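You operate a simulated robot arm through the tools that you are given. There is no shell and no other tool. Be economical: measure what you need, move in short steps, check, and stop when the job is done.

You run a simulated robot arm. Do the job below in one go: nothing can be reset, and whatever is moved stays where it is left.

TASK
Put the small round mug on the small plate.

It is judged by the outcome, as a careful person would: the job done as asked, and still so three seconds after it is handed in. It fails if anything else is knocked over, pushed out of place, dropped, spilled or broken.

THE ROBOT
A 7-joint arm with a two-finger parallel gripper, fixed in place. Base frame: the origin is at the foot of the arm, x ahead of it, y to its left, z up; the work surface is at about z = 940. Lengths are in mm, angles in degrees, forces in N, time in s.
With the tool pointing down near the work surface it reaches from about 280 to 680 mm from the base axis. Its first joint turns from -66.0 to 66.0 degrees. Payload 1.57 kg.
Tool frame: the origin (TCP) lies between the finger pads and is the grasp point; the fingertips stand 30 mm ahead of it; z points along the fingers, y is the line along which they close. The gripper opens to 110 mm. The fingers are 24 mm wide and 12 mm thick; the gripper's body (48 by 112 mm) begins 78 mm behind the TCP.
Orientation is that of the tool frame in the base frame, as a unit quaternion [x, y, z, w]. With the fingers straight down and closing along the base's y, the tool's x points along the base's -x, its y along +y and its z along -z.

THE INTERFACE
- The arm moves only by the tool send_rows. Its argument "series" is a list of rows, each a list of 3 entries, a list of its own where there are three numbers: the shift along the tool's x, y, z in units of 50 mm (1.0 is 50 mm), then the turn, a rotation vector about the tool's x, y, z in units of 8 degrees (1.0 is 8 degrees), then the finger opening in mm, from 0 to 110. In form: [[[x, y, z], [wx, wy, wz], gripper], ...]. A call has 1 to 8 rows; each row shifts and turns the commanded pose from where the row before left it, along the tool's axes as they then stand. A call with a number of a shift or a turn outside -1 to 1 is refused whole. Rows are played at 5 a second. More than 50 mm and 8.6 degrees between two rows, or a gripper value outside its range, and nothing of the call is played. Where a pose cannot be reached the arm comes as near as it can. A force on the tool above 40 N (or 10 N above the force at the start of the call, whichever is more), or a blocked arm, ends the call early, and 0.2 s more pass. The fingers move at their own pace (about 108 mm/s each) and stop on an object; they squeeze with about 26 N. The grip force told is the motor's: it shows also when the fingers shut on nothing. Time passes only in rows, and 0.2 s behind the last, so rows that do not move let the fingers close. It gives the time, the measured TCP pose, the force on the tool (base axes), the opening and the grip force at its end, in the units of the frame above (readings bear some noise), and new pictures: "views" is both (left out), scene, wrist or none.
- Cameras (640 x 400 px; columns grow to the right, rows downward): "scene" is fixed at [168.3, -407.4, 1388.1]; the picture's right is [0.66, -0.75, 0.00], its down [-0.54, -0.47, -0.70] and it looks along [0.53, 0.46, -0.71] (base axes); focal length 216 px, centre (320, 200). "wrist" rides on the gripper at [70, 16, -141] in the tool frame; the picture's right is [-0.23, 0.97, 0.00], its down [-0.86, -0.20, -0.48] and it looks along [-0.47, -0.11, 0.88] (tool axes); focal length 222 px, centre (320, 200). There is no depth. A picture from a camera that has moved, and an enlarged one, comes with that camera's place and axes in the base frame and with its lens.
- inspect(camera, box): a new picture of the part [left, top, right, bottom] of that camera's present view, enlarged. It takes no simulated time.
- sign_off(): hands the job in; it is judged then, once.

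Go step by step. Nothing tells you positions but the pictures and the camera data: compare them with the known pose of the tool, close in by small moves and look again before you grip or let go. The budget is 90 turns and 170 pictures, counting those below and the enlarged ones. Unless the task says otherwise, let go and move clear before handing in, and close with one line.

The tools are called after ">>>" by a JSON object that holds its "api" and its "payload". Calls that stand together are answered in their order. send_rows: Moves the arm, as the interface text tells. Its arguments: {"type":"object","properties":{"series":{"type":"array","items":{"type":"array"}},"views":{"type":"string","enum":["both","scene","wrist","none"]}},"required":["series"]} The other tools are called the same way: inspect (camera, box) takes an enlarged picture of a part of a camera's view; sign_off () hands the job in.

At the start:

```text
time: 0.0
ee_pos: [336.8, -48.9, 1211.4]
orientation: [0.0, 1.0, 0.001, 0.0]
wrist_force: [-0.8, 0.3, 0.3]
opening: 109.9
grip_force: 0.2
```

scene: 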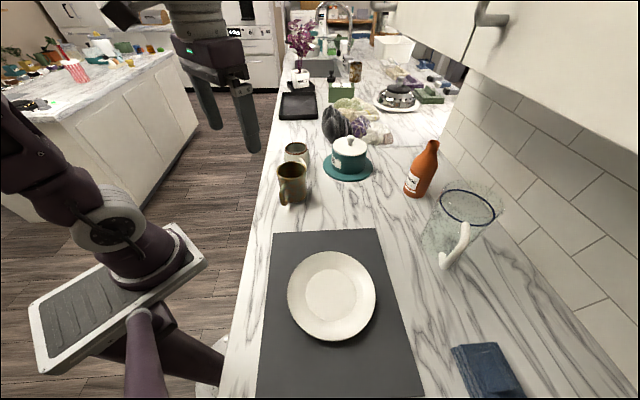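
wrist: 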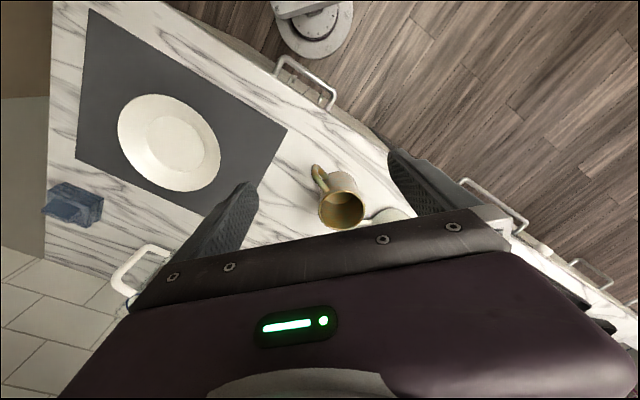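

I see two mugs near the counter edge, a plate on a grey mat, a teal pot, a bottle and a glass jug. I'll enlarge the view to tell the mugs apart before moving.

>>> {"api": "inspect", "payload": {"camera": "scene", "box": [240, 120, 400, 220]}}

>>> {"api": "inspect", "payload": {"camera": "scene", "box": [240, 210, 440, 335]}}

>>> {"api": "inspect", "payload": {"camera": "wrist", "box": [240, 120, 440, 245]}}

```text
4.00 times, centred on (320, 170) of scene
camera zoom: at [168.3, -407.4, 1388.1], right [0.66, -0.75, 0.0], down [-0.54, -0.47, -0.7], along [0.53, 0.46, -0.71], focal length 863 px, centre (320, 320)
```

zoom: 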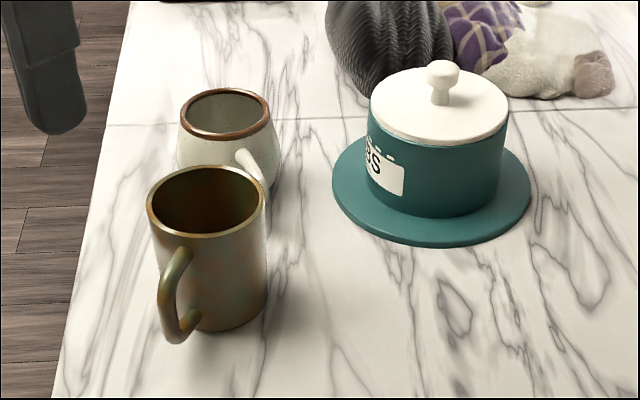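

```text
3.20 times, centred on (340, 272) of scene
camera zoom: at [168.3, -407.4, 1388.1], right [0.66, -0.75, 0.0], down [-0.54, -0.47, -0.7], along [0.53, 0.46, -0.71], focal length 690 px, centre (256, -32)
```

zoom: 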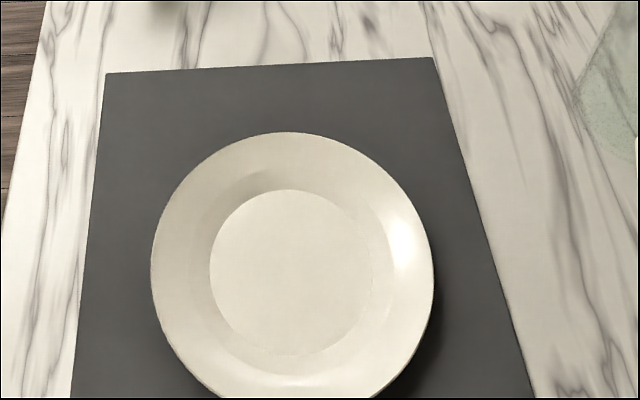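

```text
3.20 times, centred on (340, 182) of wrist
camera zoom: at [265.8, -33.1, 1351.3], right [0.23, 0.97, 0.0], down [0.86, -0.2, 0.48], along [0.47, -0.11, -0.88], focal length 711 px, centre (256, 256)
```

zoom: 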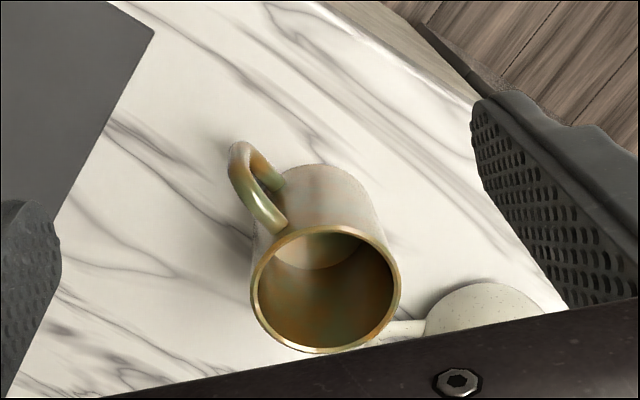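

The small round mug is the bulbous white one with the brown rim, at about (568, 39). The plate is at about (311, -315). I'll move closer to see its handle and shape.

>>> {"api": "send_rows", "payload": {"series": [[[-0.5, 0.8, 0], [0, 0, 0], 110], [[-0.5, 0.8, 0], [0, 0, 0], 110], [[0, 0, 0], [0, 0, 0], 110]]}}

```text
time: 0.8
ee_pos: [388.8, 30.1, 1210.7]
orientation: [0.0, 1.0, 0.0, 0.001]
wrist_force: [0.2, -0.1, 0.0]
opening: 110.1
grip_force: 0.1
camera wrist: at [317.3, 46.6, 1351.8], right [0.23, 0.97, 0.0], down [0.85, -0.2, 0.48], along [0.47, -0.11, -0.88], focal length 222 px, centre (320, 200)
```

scene: 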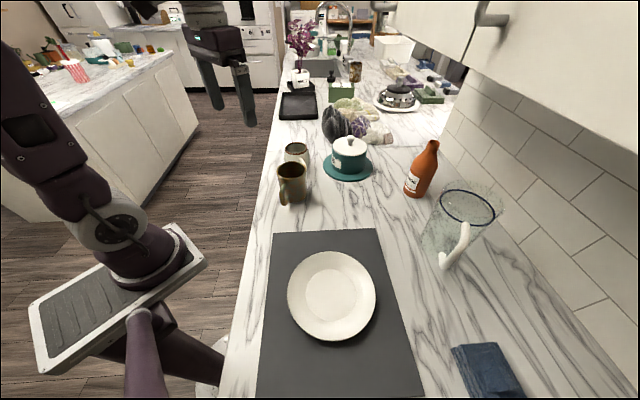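
wrist: 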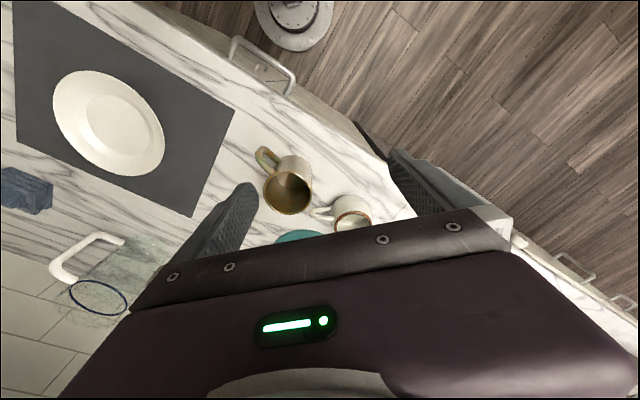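

The mug is visible, with its handle pointing left in the wrist view. I'll enlarge it.

>>> {"api": "inspect", "payload": {"camera": "wrist", "box": [240, 140, 400, 240]}}

>>> {"api": "inspect", "payload": {"camera": "scene", "box": [264, 134, 328, 214]}}

```text
4.00 times, centred on (320, 190) of wrist
camera zoom: at [317.3, 46.6, 1351.8], right [0.23, 0.97, 0.0], down [0.85, -0.2, 0.48], along [0.47, -0.11, -0.88], focal length 888 px, centre (320, 240)
```

zoom: 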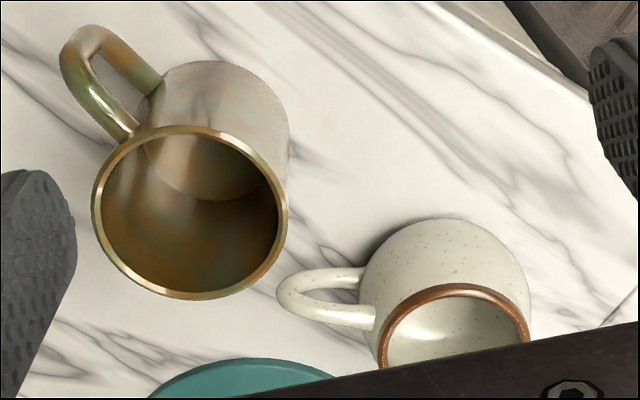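

```text
5.00 times, centred on (296, 174) of scene
camera zoom: at [168.3, -407.4, 1388.1], right [0.66, -0.75, 0.0], down [-0.54, -0.47, -0.7], along [0.53, 0.46, -0.71], focal length 1078 px, centre (440, 330)
```

zoom: 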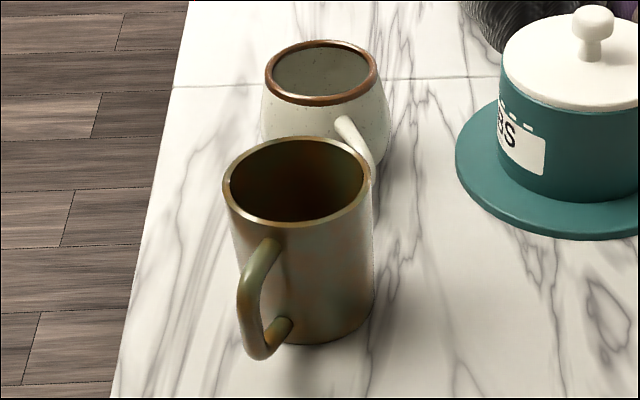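

The rim centre is at about (571, 50, 1010), and the handle points along about -111°. I'll yaw the gripper so its fingers close across the handle direction.

>>> {"api": "send_rows", "payload": {"series": [[[0, 0, 0], [0, 0, -1], 110], [[0, 0, 0], [0, 0, -1], 110], [[0, 0, 0], [0, 0, -1], 110], [[0, 0, 0], [0, 0, -1], 110], [[0, 0, 0], [0, 0, -1], 110], [[0, 0, 0], [0, 0, -1], 110], [[0, 0, 0], [0, 0, -1], 110], [[0, 0, 0], [0, 0, 0], 110]], "views": "wrist"}}

```text
time: 2.6
ee_pos: [386.5, 30.0, 1211.2]
orientation: [-0.47, 0.883, 0.001, 0.0]
wrist_force: [-0.1, 0.3, 0.5]
opening: 110.1
grip_force: 0.1
camera wrist: at [333.2, -18.1, 1351.4], right [-0.68, 0.73, 0.0], down [0.64, 0.6, 0.48], along [0.35, 0.33, -0.88], focal length 222 px, centre (320, 200)
```

wrist: 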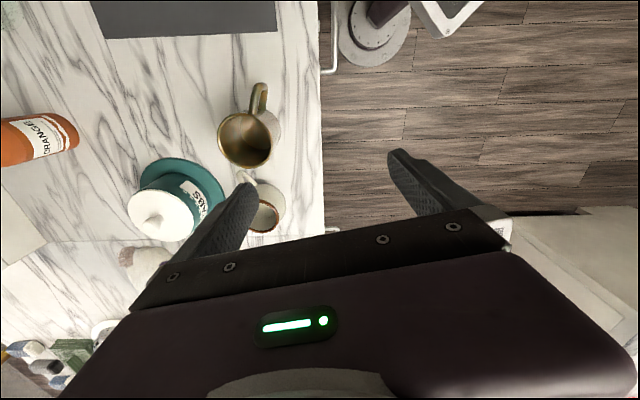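

The yaw is correct. Next I move over the mug, staying high.

>>> {"api": "send_rows", "payload": {"series": [[[-0.598, -0.709, 0], [0, 0, 0], 110], [[-0.598, -0.709, 0], [0, 0, 0], 110], [[-0.598, -0.709, 0], [0, 0, 0], 110], [[-0.598, -0.709, 0], [0, 0, 0], 110], [[0, 0, 0.9], [0, 0, 0], 110], [[0, 0, 0.9], [0, 0, 0], 110], [[0, 0, 0], [0, 0, 0], 110]]}}

```text
time: 4.2
ee_pos: [573.4, 48.9, 1119.6]
orientation: [-0.469, 0.883, 0.0, -0.001]
wrist_force: [-0.5, 1.2, 0.3]
opening: 110.0
grip_force: 0.0
camera wrist: at [519.6, 0.4, 1260.6], right [-0.68, 0.73, 0.0], down [0.64, 0.6, 0.48], along [0.35, 0.33, -0.88], focal length 222 px, centre (320, 200)
```

scene: 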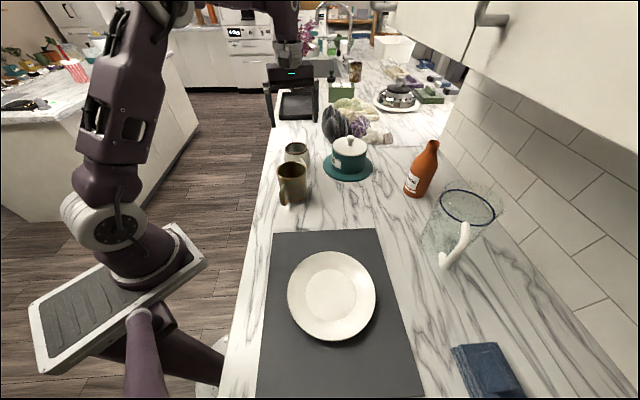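
wrist: 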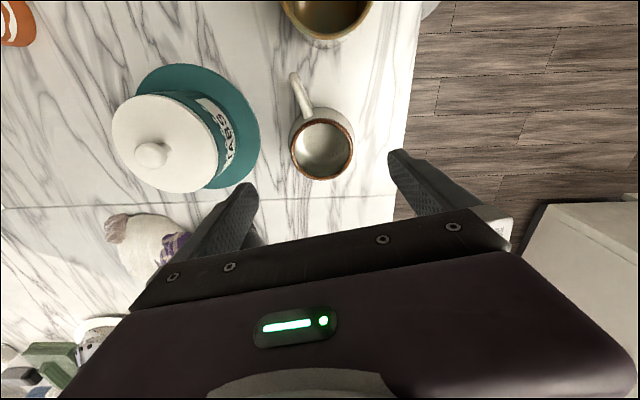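

The mug is centred at about (569.4, 50.8). I'll make a small correction and descend in steps.

>>> {"api": "send_rows", "payload": {"series": [[[0.013, 0.088, 0.4], [0, 0, 0], 110], [[0, 0, 0.5], [0, 0, 0], 110], [[0, 0, 0.5], [0, 0, 0], 110], [[0, 0, 0], [0, 0, 0], 110]]}}

```text
time: 5.2
ee_pos: [568.2, 52.1, 1049.7]
orientation: [-0.469, 0.883, 0.001, 0.0]
wrist_force: [0.2, -0.3, 1.3]
opening: 109.9
grip_force: 0.0
camera wrist: at [514.3, 3.6, 1190.3], right [-0.68, 0.73, 0.0], down [0.64, 0.6, 0.48], along [0.35, 0.33, -0.88], focal length 222 px, centre (320, 200)
```

scene: 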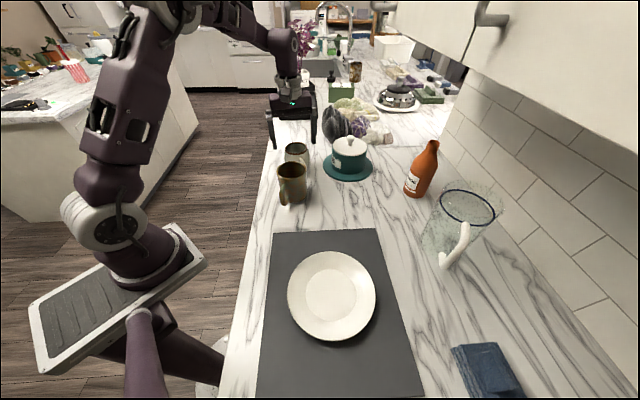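
wrist: 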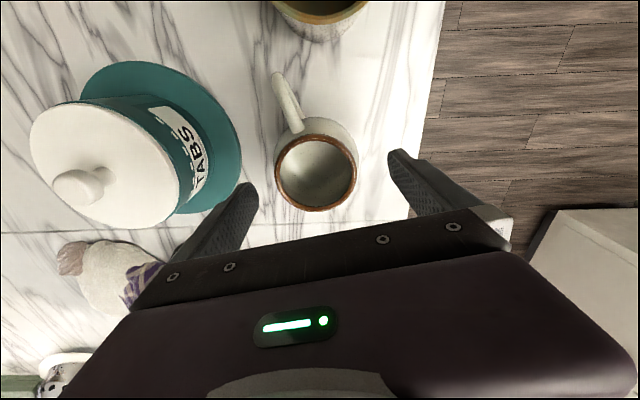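

Alignment holds and the saucer is clear of the far finger. I'll descend to grasp height and check before closing.

>>> {"api": "send_rows", "payload": {"series": [[[0.03, -0.02, 0.45], [0, 0, 0], 110], [[0, 0, 0.45], [0, 0, 0], 110], [[0, 0, 0.38], [0, 0, 0], 110], [[0, 0, 0], [0, 0, 0], 110]]}}

```text
time: 6.2
ee_pos: [566.5, 50.1, 984.6]
orientation: [-0.469, 0.883, 0.0, 0.0]
wrist_force: [-1.1, 0.0, -0.1]
opening: 110.1
grip_force: 0.0
camera wrist: at [513.0, 1.6, 1125.6], right [-0.68, 0.73, 0.0], down [0.64, 0.6, 0.48], along [0.35, 0.33, -0.88], focal length 222 px, centre (320, 200)
```

scene: 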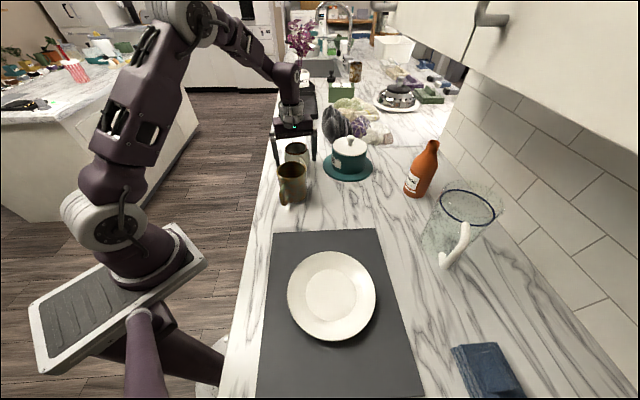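
wrist: 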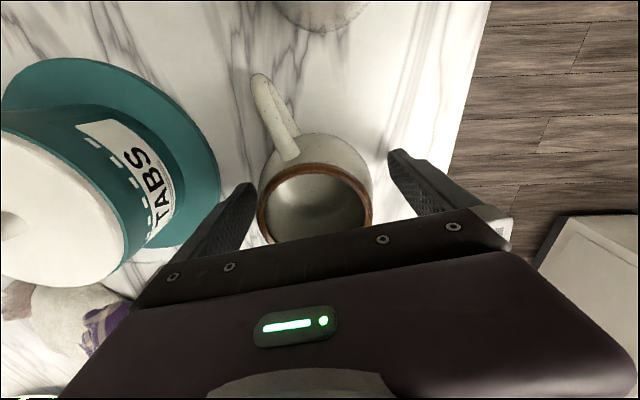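

The mug sits between the fingers. I'll nudge slightly and close.

>>> {"api": "send_rows", "payload": {"series": [[[0.08, 0, 0], [0, 0, 0], 110], [[0, 0, 0], [0, 0, 0], 90], [[0, 0, 0], [0, 0, 0], 60], [[0, 0, 0], [0, 0, 0], 60], [[0, 0, 0], [0, 0, 0], 60]], "views": "wrist"}}

```text
time: 7.4
ee_pos: [564.0, 46.4, 984.9]
orientation: [-0.469, 0.883, 0.001, 0.0]
wrist_force: [-0.9, -0.9, -0.2]
opening: 79.4
grip_force: 26.2
camera wrist: at [510.5, -1.5, 1125.6], right [-0.68, 0.73, 0.0], down [0.64, 0.6, 0.48], along [0.35, 0.33, -0.88], focal length 222 px, centre (320, 200)
```

wrist: 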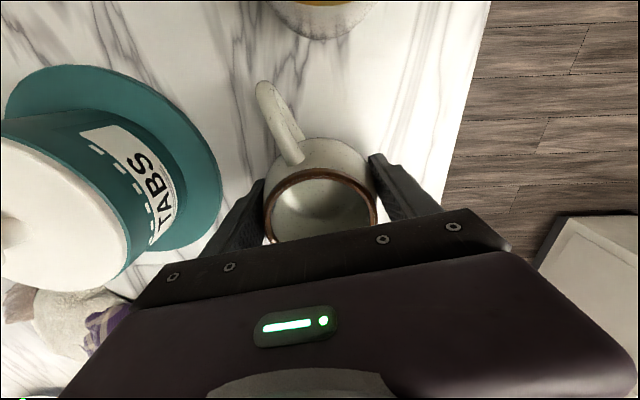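

The mug is gripped at 79 mm with 26 N. I'll lift straight up.

>>> {"api": "send_rows", "payload": {"series": [[[0, 0, -0.2], [0, 0, 0], 60], [[0, 0, -0.5], [0, 0, 0], 60], [[0, 0, -0.8], [0, 0, 0], 60], [[0, 0, -0.9], [0, 0, 0], 60], [[0, 0, -0.8], [0, 0, 0], 60], [[0, 0, -0.4], [0, 0, 0], 60], [[0, 0, 0], [0, 0, 0], 60]]}}

```text
time: 9.0
ee_pos: [564.8, 48.2, 1167.3]
orientation: [-0.468, 0.883, 0.0, 0.0]
wrist_force: [0.2, 0.0, -1.9]
opening: 79.2
grip_force: 25.5
camera wrist: at [510.1, -0.8, 1308.6], right [-0.68, 0.73, 0.0], down [0.64, 0.6, 0.48], along [0.35, 0.33, -0.88], focal length 222 px, centre (320, 200)
```

scene: 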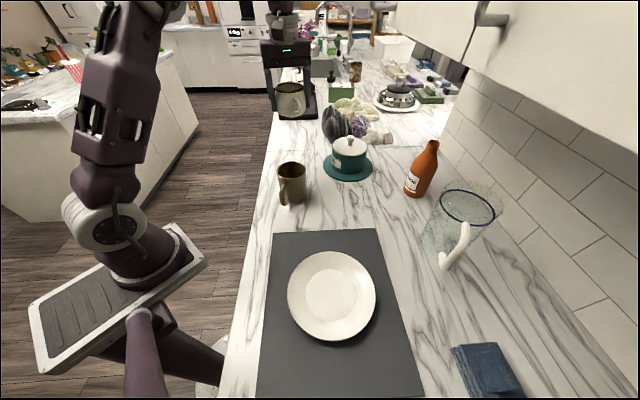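
wrist: 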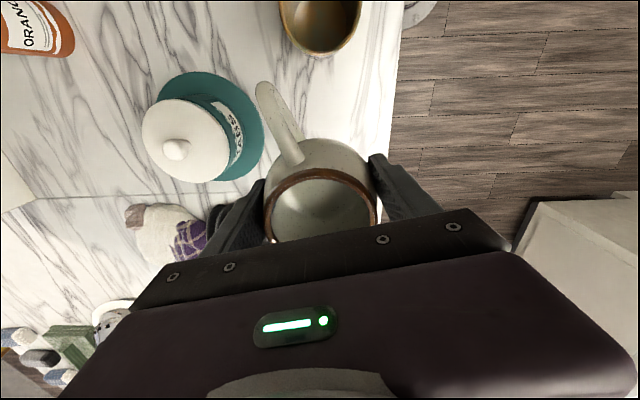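

The mug is held and clear. I'll turn the yaw back to neutral, which keeps the wrist comfortable over the plate.

>>> {"api": "send_rows", "payload": {"series": [[[0, 0, 0], [0, 0, 1], 60], [[0, 0, 0], [0, 0, 1], 60], [[0, 0, 0], [0, 0, 1], 60], [[0, 0, 0], [0, 0, 1], 60], [[0, 0, 0], [0, 0, 1], 60], [[0, 0, 0], [0, 0, 1], 60], [[0, 0, 0], [0, 0, 1], 60], [[0, 0, 0], [0, 0, 0], 60]], "views": "none"}}

```text
time: 10.8
ee_pos: [564.1, 45.8, 1165.7]
orientation: [0.001, 1.0, 0.0, 0.0]
wrist_force: [-0.3, 0.5, -3.1]
opening: 79.2
grip_force: 25.8
```

Grip is steady. I'll carry the mug toward the plate.

>>> {"api": "send_rows", "payload": {"series": [[[0.45, -0.64, 0], [0, 0, 0], 60], [[0.45, -0.64, 0], [0, 0, 0], 60], [[0.45, -0.64, 0], [0, 0, 0], 60], [[0.45, -0.64, 0], [0, 0, 0], 60], [[0.45, -0.64, 0], [0, 0, 0], 60], [[0.45, -0.64, 0], [0, 0, 0], 60], [[0.45, -0.64, 0], [0, 0, 0], 60], [[0, 0, 0], [0, 0, 0], 60]]}}

```text
time: 12.6
ee_pos: [406.1, -178.2, 1163.9]
orientation: [0.0, 1.0, 0.0, 0.0]
wrist_force: [0.2, 0.6, -2.8]
opening: 79.0
grip_force: 25.7
camera wrist: at [335.9, -161.3, 1305.9], right [0.23, 0.97, 0.0], down [0.86, -0.2, 0.48], along [0.47, -0.11, -0.88], focal length 222 px, centre (320, 200)
```

scene: 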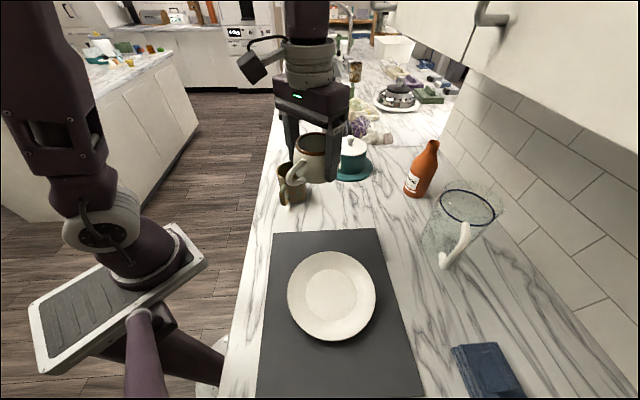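
wrist: 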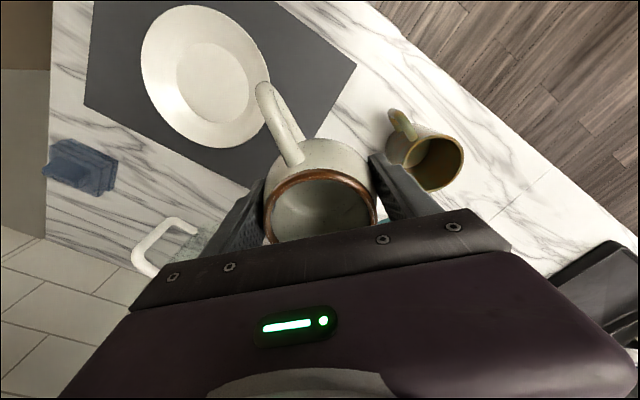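

I put the plate at about (306, -313). I'll move above it and check the alignment.

>>> {"api": "send_rows", "payload": {"series": [[[0.485, -0.675, 0], [0, 0, 0], 60], [[0.485, -0.675, 0], [0, 0, 0], 60], [[0.485, -0.675, 0], [0, 0, 0], 60], [[0.485, -0.675, 0], [0, 0, 0], 60], [[0, 0, 0.6], [0, 0, 0], 60], [[0, 0, 0.6], [0, 0, 0], 60], [[0, 0, 0], [0, 0, 0], 60]]}}

```text
time: 14.2
ee_pos: [310.4, -311.9, 1106.0]
orientation: [0.0, 1.0, 0.0, 0.0]
wrist_force: [-0.7, -0.1, -2.5]
opening: 75.3
grip_force: 25.8
camera wrist: at [238.7, -294.8, 1246.2], right [0.23, 0.97, 0.0], down [0.86, -0.2, 0.48], along [0.47, -0.11, -0.88], focal length 222 px, centre (320, 200)
```

scene: 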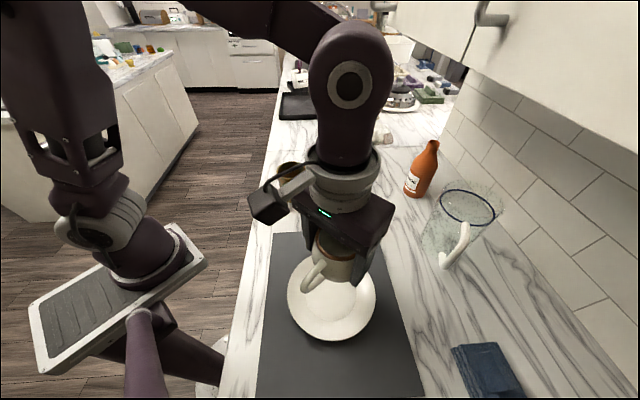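
wrist: 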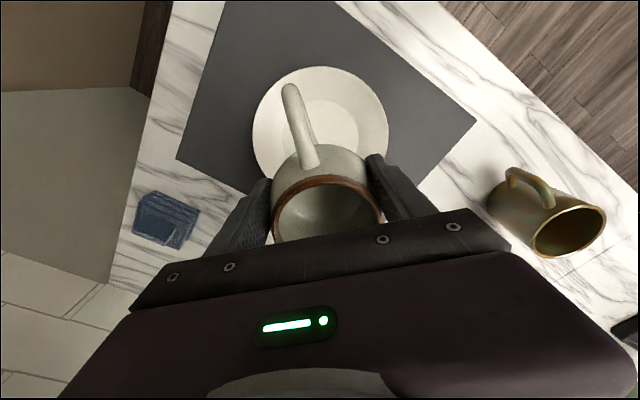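

The opening dropped from 79 to 75 mm, so the mug may have shifted in the grip. I'll look closer.

>>> {"api": "inspect", "payload": {"camera": "scene", "box": [270, 210, 414, 300]}}

>>> {"api": "inspect", "payload": {"camera": "wrist", "box": [232, 60, 424, 260]}}

```text
4.44 times, centred on (342, 255) of scene
camera zoom: at [168.3, -407.4, 1388.1], right [0.66, -0.75, 0.0], down [-0.54, -0.47, -0.7], along [0.53, 0.46, -0.71], focal length 958 px, centre (222, -44)
```

zoom: 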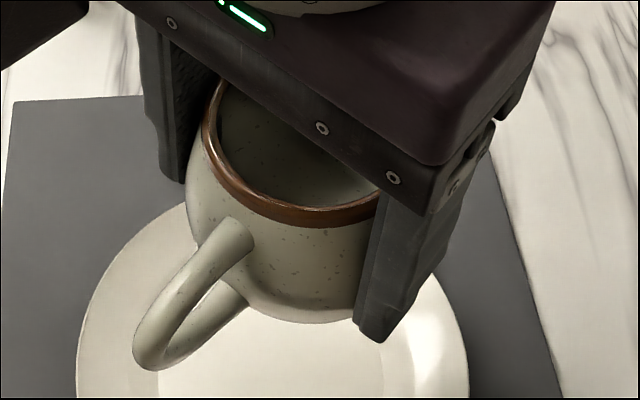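

```text
2.00 times, centred on (328, 160) of wrist
camera zoom: at [238.7, -294.8, 1246.2], right [0.23, 0.97, 0.0], down [0.86, -0.2, 0.48], along [0.47, -0.11, -0.88], focal length 444 px, centre (304, 280)
```

zoom: 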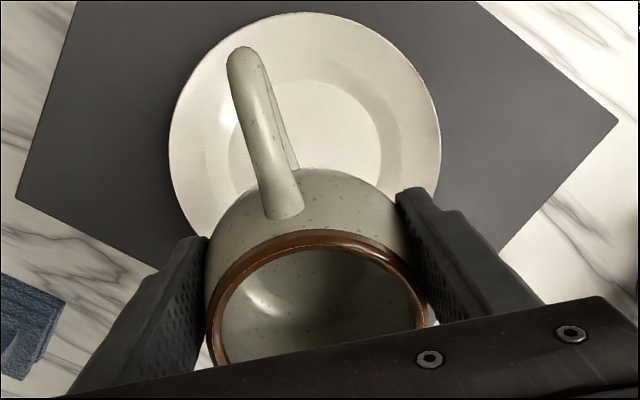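

The mug looks slightly turned or tilted in the pads but still held. I'll check whether it is drifting while lowering gently.

>>> {"api": "send_rows", "payload": {"series": [[[0, 0, 0.3], [0, 0, 0], 60], [[0, 0, 0.3], [0, 0, 0], 60], [[0, 0, 0.3], [0, 0, 0], 60], [[0, 0, 0], [0, 0, 0], 60]]}}

>>> {"api": "inspect", "payload": {"camera": "scene", "box": [270, 230, 414, 340]}}

>>> {"api": "inspect", "payload": {"camera": "wrist", "box": [240, 60, 400, 260]}}

```text
time: 15.2
ee_pos: [310.1, -311.3, 1062.1]
orientation: [0.0, 1.0, -0.001, -0.001]
wrist_force: [0.3, 0.2, -2.9]
opening: 75.4
grip_force: 26.0
camera wrist: at [239.1, -294.8, 1201.9], right [0.23, 0.97, 0.0], down [0.86, -0.2, 0.48], along [0.47, -0.11, -0.88], focal length 222 px, centre (320, 200)
```

scene: 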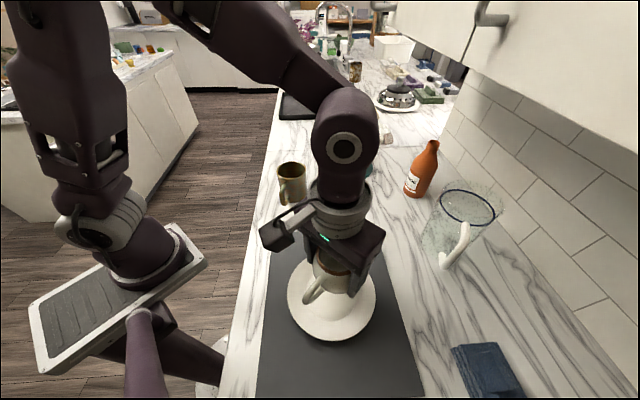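
wrist: 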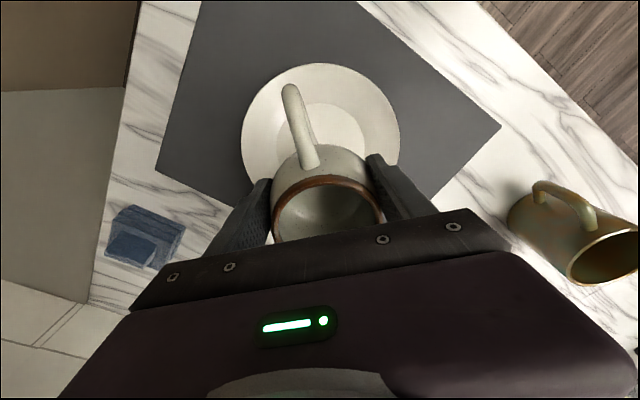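

```text
3.64 times, centred on (342, 285) of scene
camera zoom: at [168.4, -407.4, 1388.1], right [0.66, -0.75, 0.0], down [-0.54, -0.47, -0.7], along [0.53, 0.46, -0.71], focal length 784 px, centre (240, -109)
```

zoom: 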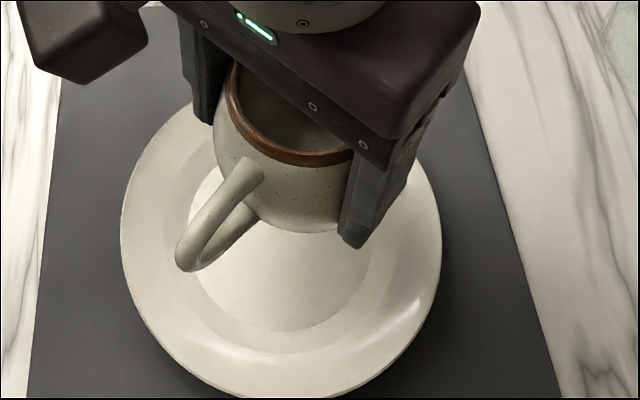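

```text
2.00 times, centred on (320, 160) of wrist
camera zoom: at [239.1, -294.8, 1201.9], right [0.23, 0.97, 0.0], down [0.86, -0.2, 0.48], along [0.47, -0.11, -0.88], focal length 444 px, centre (320, 280)
```

zoom: 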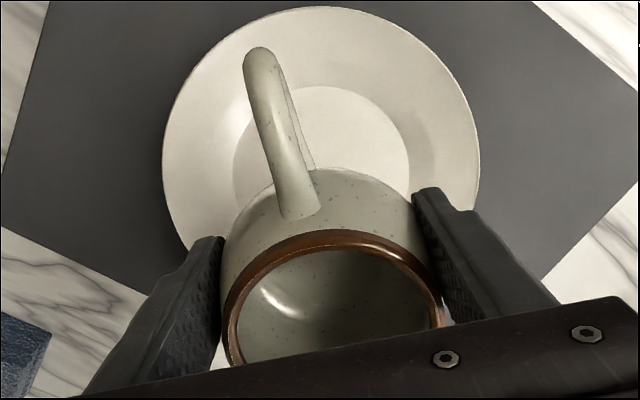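

The grip is stable, but the mug leans roughly 7° toward +y. I'll tilt the tool slightly to level it and check against the picture.

>>> {"api": "send_rows", "payload": {"series": [[[0, 0, 0], [-0.45, 0, 0], 60], [[0, 0, 0], [-0.45, 0, 0], 60], [[0, 0, 0], [0, 0, 0], 60]], "views": "none"}}

>>> {"api": "inspect", "payload": {"camera": "scene", "box": [280, 230, 400, 305]}}

>>> {"api": "inspect", "payload": {"camera": "wrist", "box": [220, 60, 420, 260]}}

```text
time: 16.0
ee_pos: [310.5, -311.9, 1061.0]
orientation: [0.0, 0.998, 0.063, 0.0]
wrist_force: [-0.6, 0.9, -2.5]
opening: 75.0
grip_force: 25.3
```

```text
5.33 times, centred on (340, 268) of scene
camera zoom: at [168.4, -407.4, 1388.1], right [0.66, -0.75, 0.0], down [-0.54, -0.47, -0.7], along [0.53, 0.46, -0.71], focal length 1150 px, centre (213, -160)
```

zoom: 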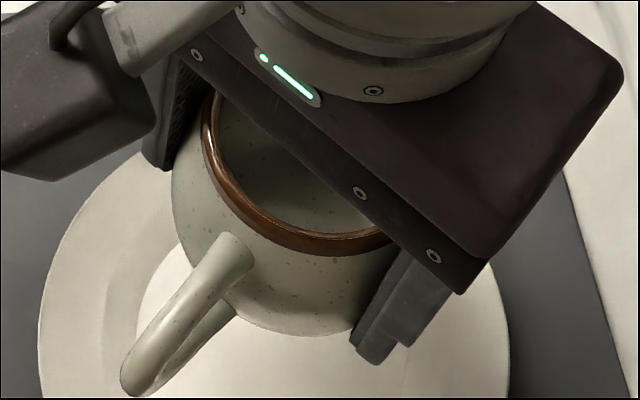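

```text
2.00 times, centred on (320, 160) of wrist
camera zoom: at [239.5, -313.3, 1203.0], right [0.23, 0.97, 0.12], down [0.85, -0.26, 0.45], along [0.47, 0.0, -0.88], focal length 444 px, centre (320, 280)
```

zoom: 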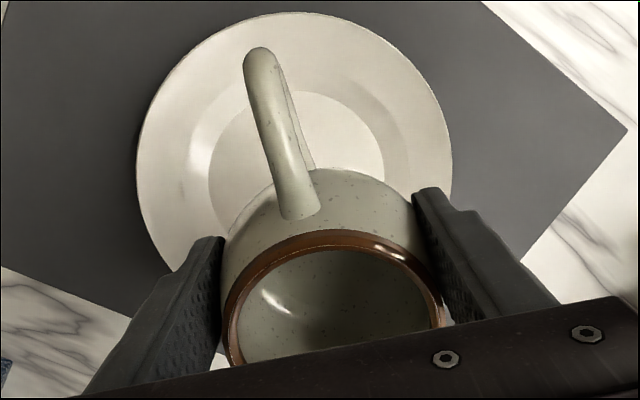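

From the scene geometry the mug now looks close to level, slightly over-corrected. I'll take half the tilt back, and since the mug is centred on the plate (about 310, -312), lower it to just above.

>>> {"api": "send_rows", "payload": {"series": [[[-0.04, 0, 0], [0.4, 0, 0], 60], [[0, 0, 0.35], [0, 0, 0], 60], [[0, 0, 0.35], [0, 0, 0], 60], [[0, 0, 0.35], [0, 0, 0], 60], [[0, 0, 0], [0, 0, 0], 60]]}}

>>> {"api": "inspect", "payload": {"camera": "scene", "box": [270, 240, 400, 340]}}

```text
time: 17.2
ee_pos: [313.8, -308.1, 1007.8]
orientation: [0.0, 0.999, 0.035, 0.0]
wrist_force: [-0.4, 0.1, -1.7]
opening: 75.5
grip_force: 26.2
camera wrist: at [241.9, -301.3, 1149.8], right [0.23, 0.97, 0.07], down [0.86, -0.23, 0.46], along [0.47, -0.05, -0.88], focal length 222 px, centre (320, 200)
```

scene: 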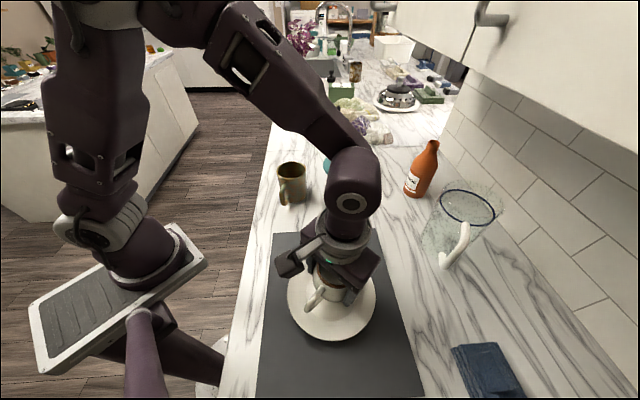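
wrist: 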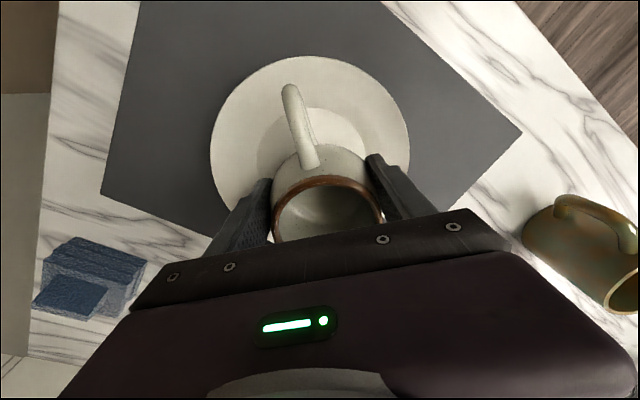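

```text
4.00 times, centred on (335, 290) of scene
camera zoom: at [168.4, -407.4, 1388.1], right [0.66, -0.75, 0.0], down [-0.54, -0.47, -0.7], along [0.53, 0.46, -0.71], focal length 863 px, centre (260, -160)
```

zoom: 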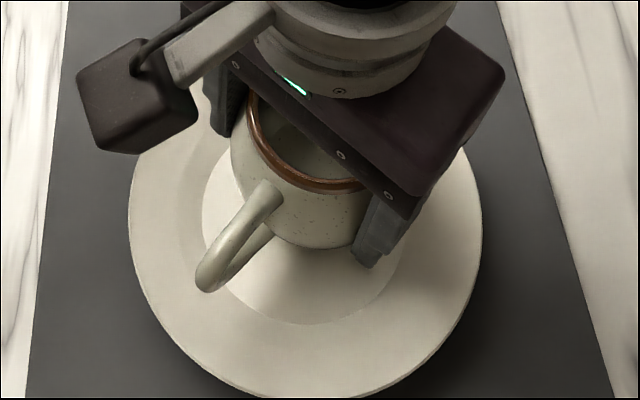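

Nearly down and centred. I'll lower in small steps and watch the force.

>>> {"api": "send_rows", "payload": {"series": [[[0, -0.06, 0.08], [0, 0, 0], 60], [[0, 0, 0.08], [0, 0, 0], 60], [[0, 0, 0], [0, 0, 0], 60]], "views": "none"}}

>>> {"api": "inspect", "payload": {"camera": "scene", "box": [290, 250, 380, 310]}}

```text
time: 18.0
ee_pos: [312.7, -310.4, 1000.1]
orientation: [-0.001, 0.999, 0.034, -0.001]
wrist_force: [-0.3, 0.4, -2.4]
opening: 75.1
grip_force: 26.4
```

```text
6.67 times, centred on (335, 280) of scene
camera zoom: at [168.4, -407.4, 1388.1], right [0.66, -0.75, 0.0], down [-0.54, -0.47, -0.7], along [0.53, 0.46, -0.71], focal length 1438 px, centre (220, -333)
```

zoom: 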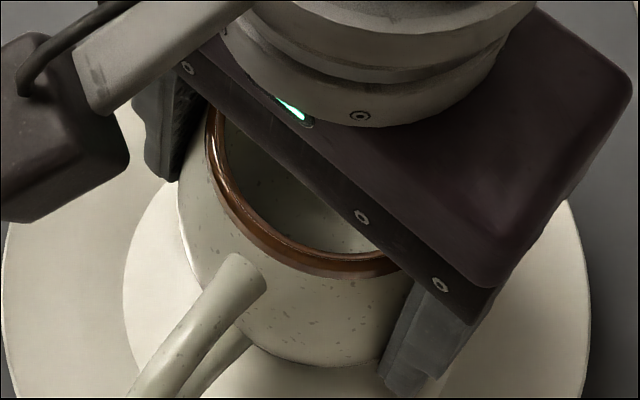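

No contact yet, so I continue in 2 mm steps.

>>> {"api": "send_rows", "payload": {"series": [[[0, 0, 0.04], [0, 0, 0], 60], [[0, 0, 0.04], [0, 0, 0], 60], [[0, 0, 0], [0, 0, 0], 60]], "views": "none"}}

```text
time: 18.8
ee_pos: [312.4, -312.3, 997.8]
orientation: [0.0, 0.999, 0.035, -0.001]
wrist_force: [-8.6, 2.8, 20.4]
opening: 75.1
grip_force: 25.9
```

Contact at about 998 with 20 N upward. I'll ease off a little and look before releasing.

>>> {"api": "send_rows", "payload": {"series": [[[0, 0, -0.03], [0, 0, 0], 60], [[0, 0, 0], [0, 0, 0], 60]]}}

>>> {"api": "inspect", "payload": {"camera": "scene", "box": [285, 250, 385, 340]}}

>>> {"api": "inspect", "payload": {"camera": "wrist", "box": [200, 40, 420, 260]}}

```text
time: 19.4
ee_pos: [312.8, -310.6, 997.0]
orientation: [0.0, 0.999, 0.034, 0.0]
wrist_force: [-4.8, -1.6, 0.7]
opening: 75.0
grip_force: 26.5
camera wrist: at [241.4, -304.6, 1139.1], right [0.23, 0.97, 0.07], down [0.86, -0.23, 0.46], along [0.47, -0.05, -0.88], focal length 222 px, centre (320, 200)
```

scene: 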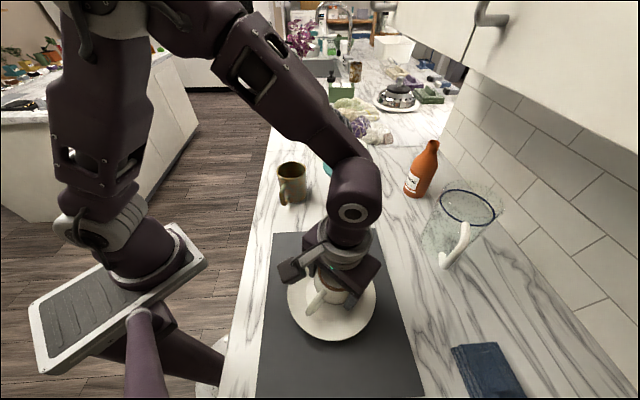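
wrist: 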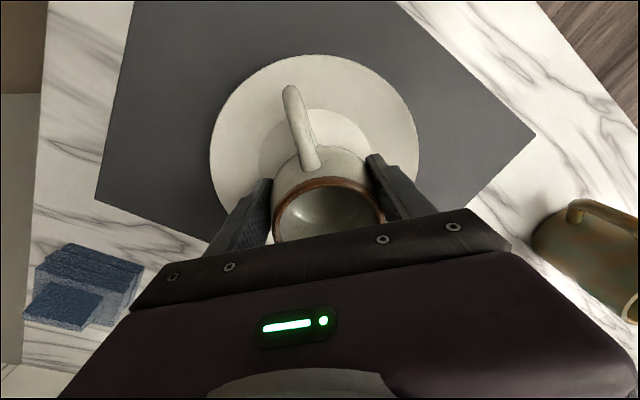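

```text
4.44 times, centred on (335, 295) of scene
camera zoom: at [168.2, -407.4, 1388.1], right [0.66, -0.75, 0.0], down [-0.53, -0.47, -0.7], along [0.53, 0.46, -0.71], focal length 958 px, centre (253, -222)
```

zoom: 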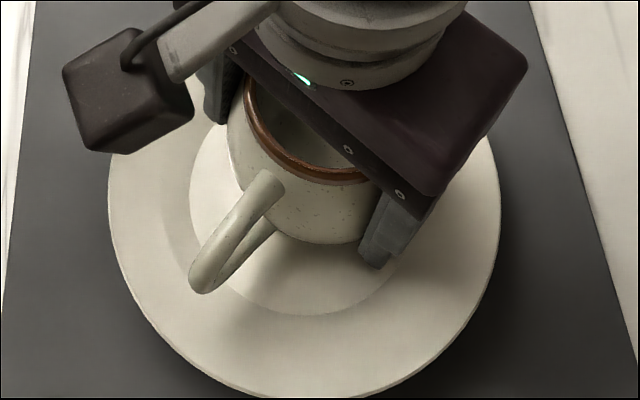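

```text
1.82 times, centred on (310, 150) of wrist
camera zoom: at [241.4, -304.6, 1139.1], right [0.23, 0.97, 0.07], down [0.86, -0.23, 0.46], along [0.47, -0.05, -0.88], focal length 404 px, centre (338, 291)
```

zoom: 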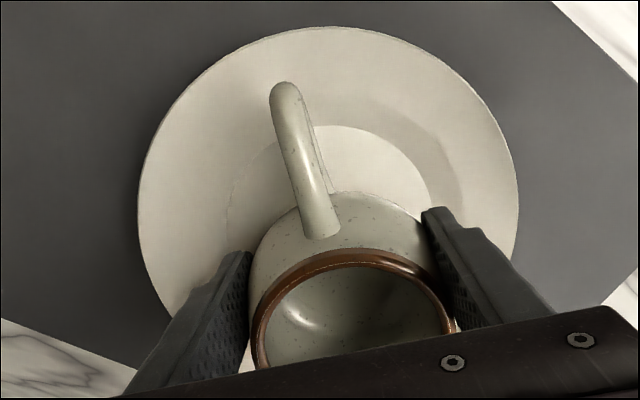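

The mug touches the well, about 8 mm off-centre. I'll lift slightly, shift toward the centre, and set it down again.

>>> {"api": "send_rows", "payload": {"series": [[[0, 0, -0.1], [0, 0, 0], 60], [[0.1, -0.08, 0], [0, 0, 0], 60], [[0, 0, 0.06], [0, 0, 0], 60], [[0, 0, 0.04], [0, 0, 0], 60], [[0, 0, 0.02], [0, 0, 0], 60], [[0, 0, 0], [0, 0, 0], 60]], "views": "none"}}

```text
time: 20.8
ee_pos: [308.0, -315.3, 997.4]
orientation: [0.0, 0.999, 0.034, 0.001]
wrist_force: [-2.4, 3.6, 14.5]
opening: 75.0
grip_force: 26.2
```

Lightly in contact again (14 N). I'll open the fingers gradually.

>>> {"api": "send_rows", "payload": {"series": [[[0, 0, 0], [0, 0, 0], 76], [[0, 0, 0], [0, 0, 0], 80], [[0, 0, 0], [0, 0, 0], 86], [[0, 0, 0], [0, 0, 0], 92], [[0, 0, 0], [0, 0, 0], 94], [[0, 0, 0], [0, 0, 0], 94]]}}

>>> {"api": "inspect", "payload": {"camera": "scene", "box": [285, 250, 385, 340]}}

```text
time: 22.2
ee_pos: [308.4, -315.0, 997.0]
orientation: [0.0, 0.999, 0.035, 0.001]
wrist_force: [0.2, 0.6, 0.1]
opening: 93.8
grip_force: 0.1
camera wrist: at [236.7, -308.4, 1138.2], right [0.23, 0.97, 0.07], down [0.86, -0.23, 0.46], along [0.47, -0.05, -0.88], focal length 222 px, centre (320, 200)
```

scene: 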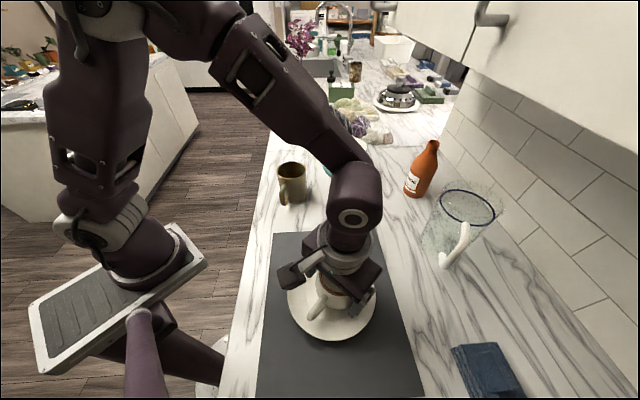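
wrist: 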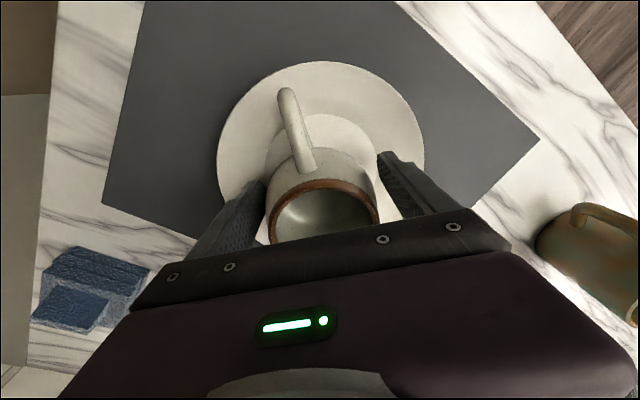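

```text
4.44 times, centred on (335, 295) of scene
camera zoom: at [168.3, -407.4, 1388.1], right [0.66, -0.75, 0.0], down [-0.54, -0.47, -0.7], along [0.53, 0.46, -0.71], focal length 958 px, centre (253, -222)
```

zoom: 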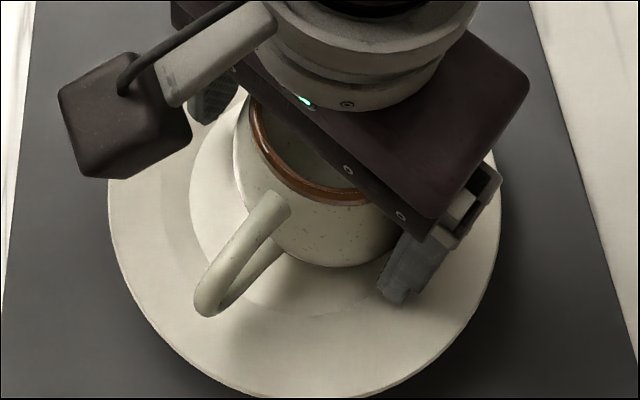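

The mug is released and sits upright with the fingers clear on both sides. I'll back straight up.

>>> {"api": "send_rows", "payload": {"series": [[[0, 0.014, -0.2], [0, 0, 0], 98], [[0, 0.028, -0.4], [0, 0, 0], 104], [[0, 0.035, -0.5], [0, 0, 0], 108], [[0, 0.05, -0.7], [0, 0, 0], 108], [[0, 0.06, -0.9], [0, 0, 0], 108], [[0, 0.06, -0.9], [0, 0, 0], 108], [[0, 0, 0], [0, 0, 0], 108]]}}

```text
time: 23.8
ee_pos: [307.9, -316.8, 1176.1]
orientation: [-0.001, 0.999, 0.035, 0.0]
wrist_force: [0.3, -0.3, 0.0]
opening: 107.7
grip_force: 0.0
camera wrist: at [236.1, -309.3, 1318.1], right [0.23, 0.97, 0.07], down [0.86, -0.23, 0.46], along [0.47, -0.05, -0.88], focal length 222 px, centre (320, 200)
```

scene: 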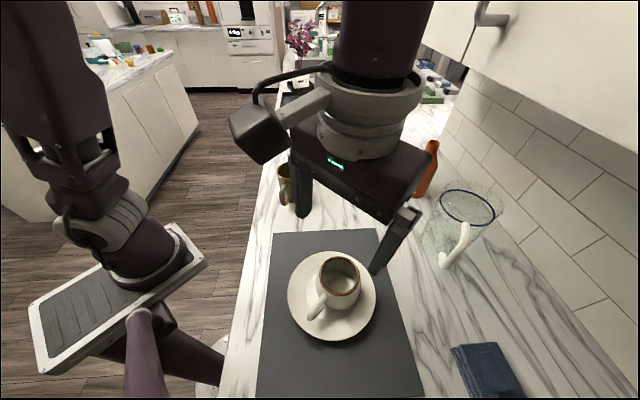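
wrist: 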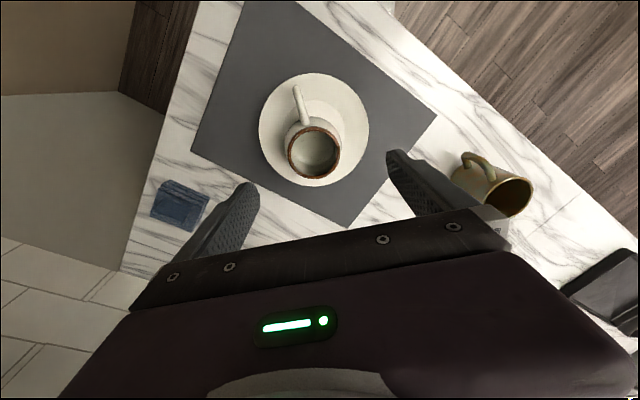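

The mug stands upright in the plate's well, everything else is in place, and the gripper is clear. I'm handing in.

>>> {"api": "sign_off", "payload": {}}

```text
The job is handed in.
```

The small round mug is standing upright on the small plate, the gripper is clear of it, and the final pictures showed nothing else disturbed.
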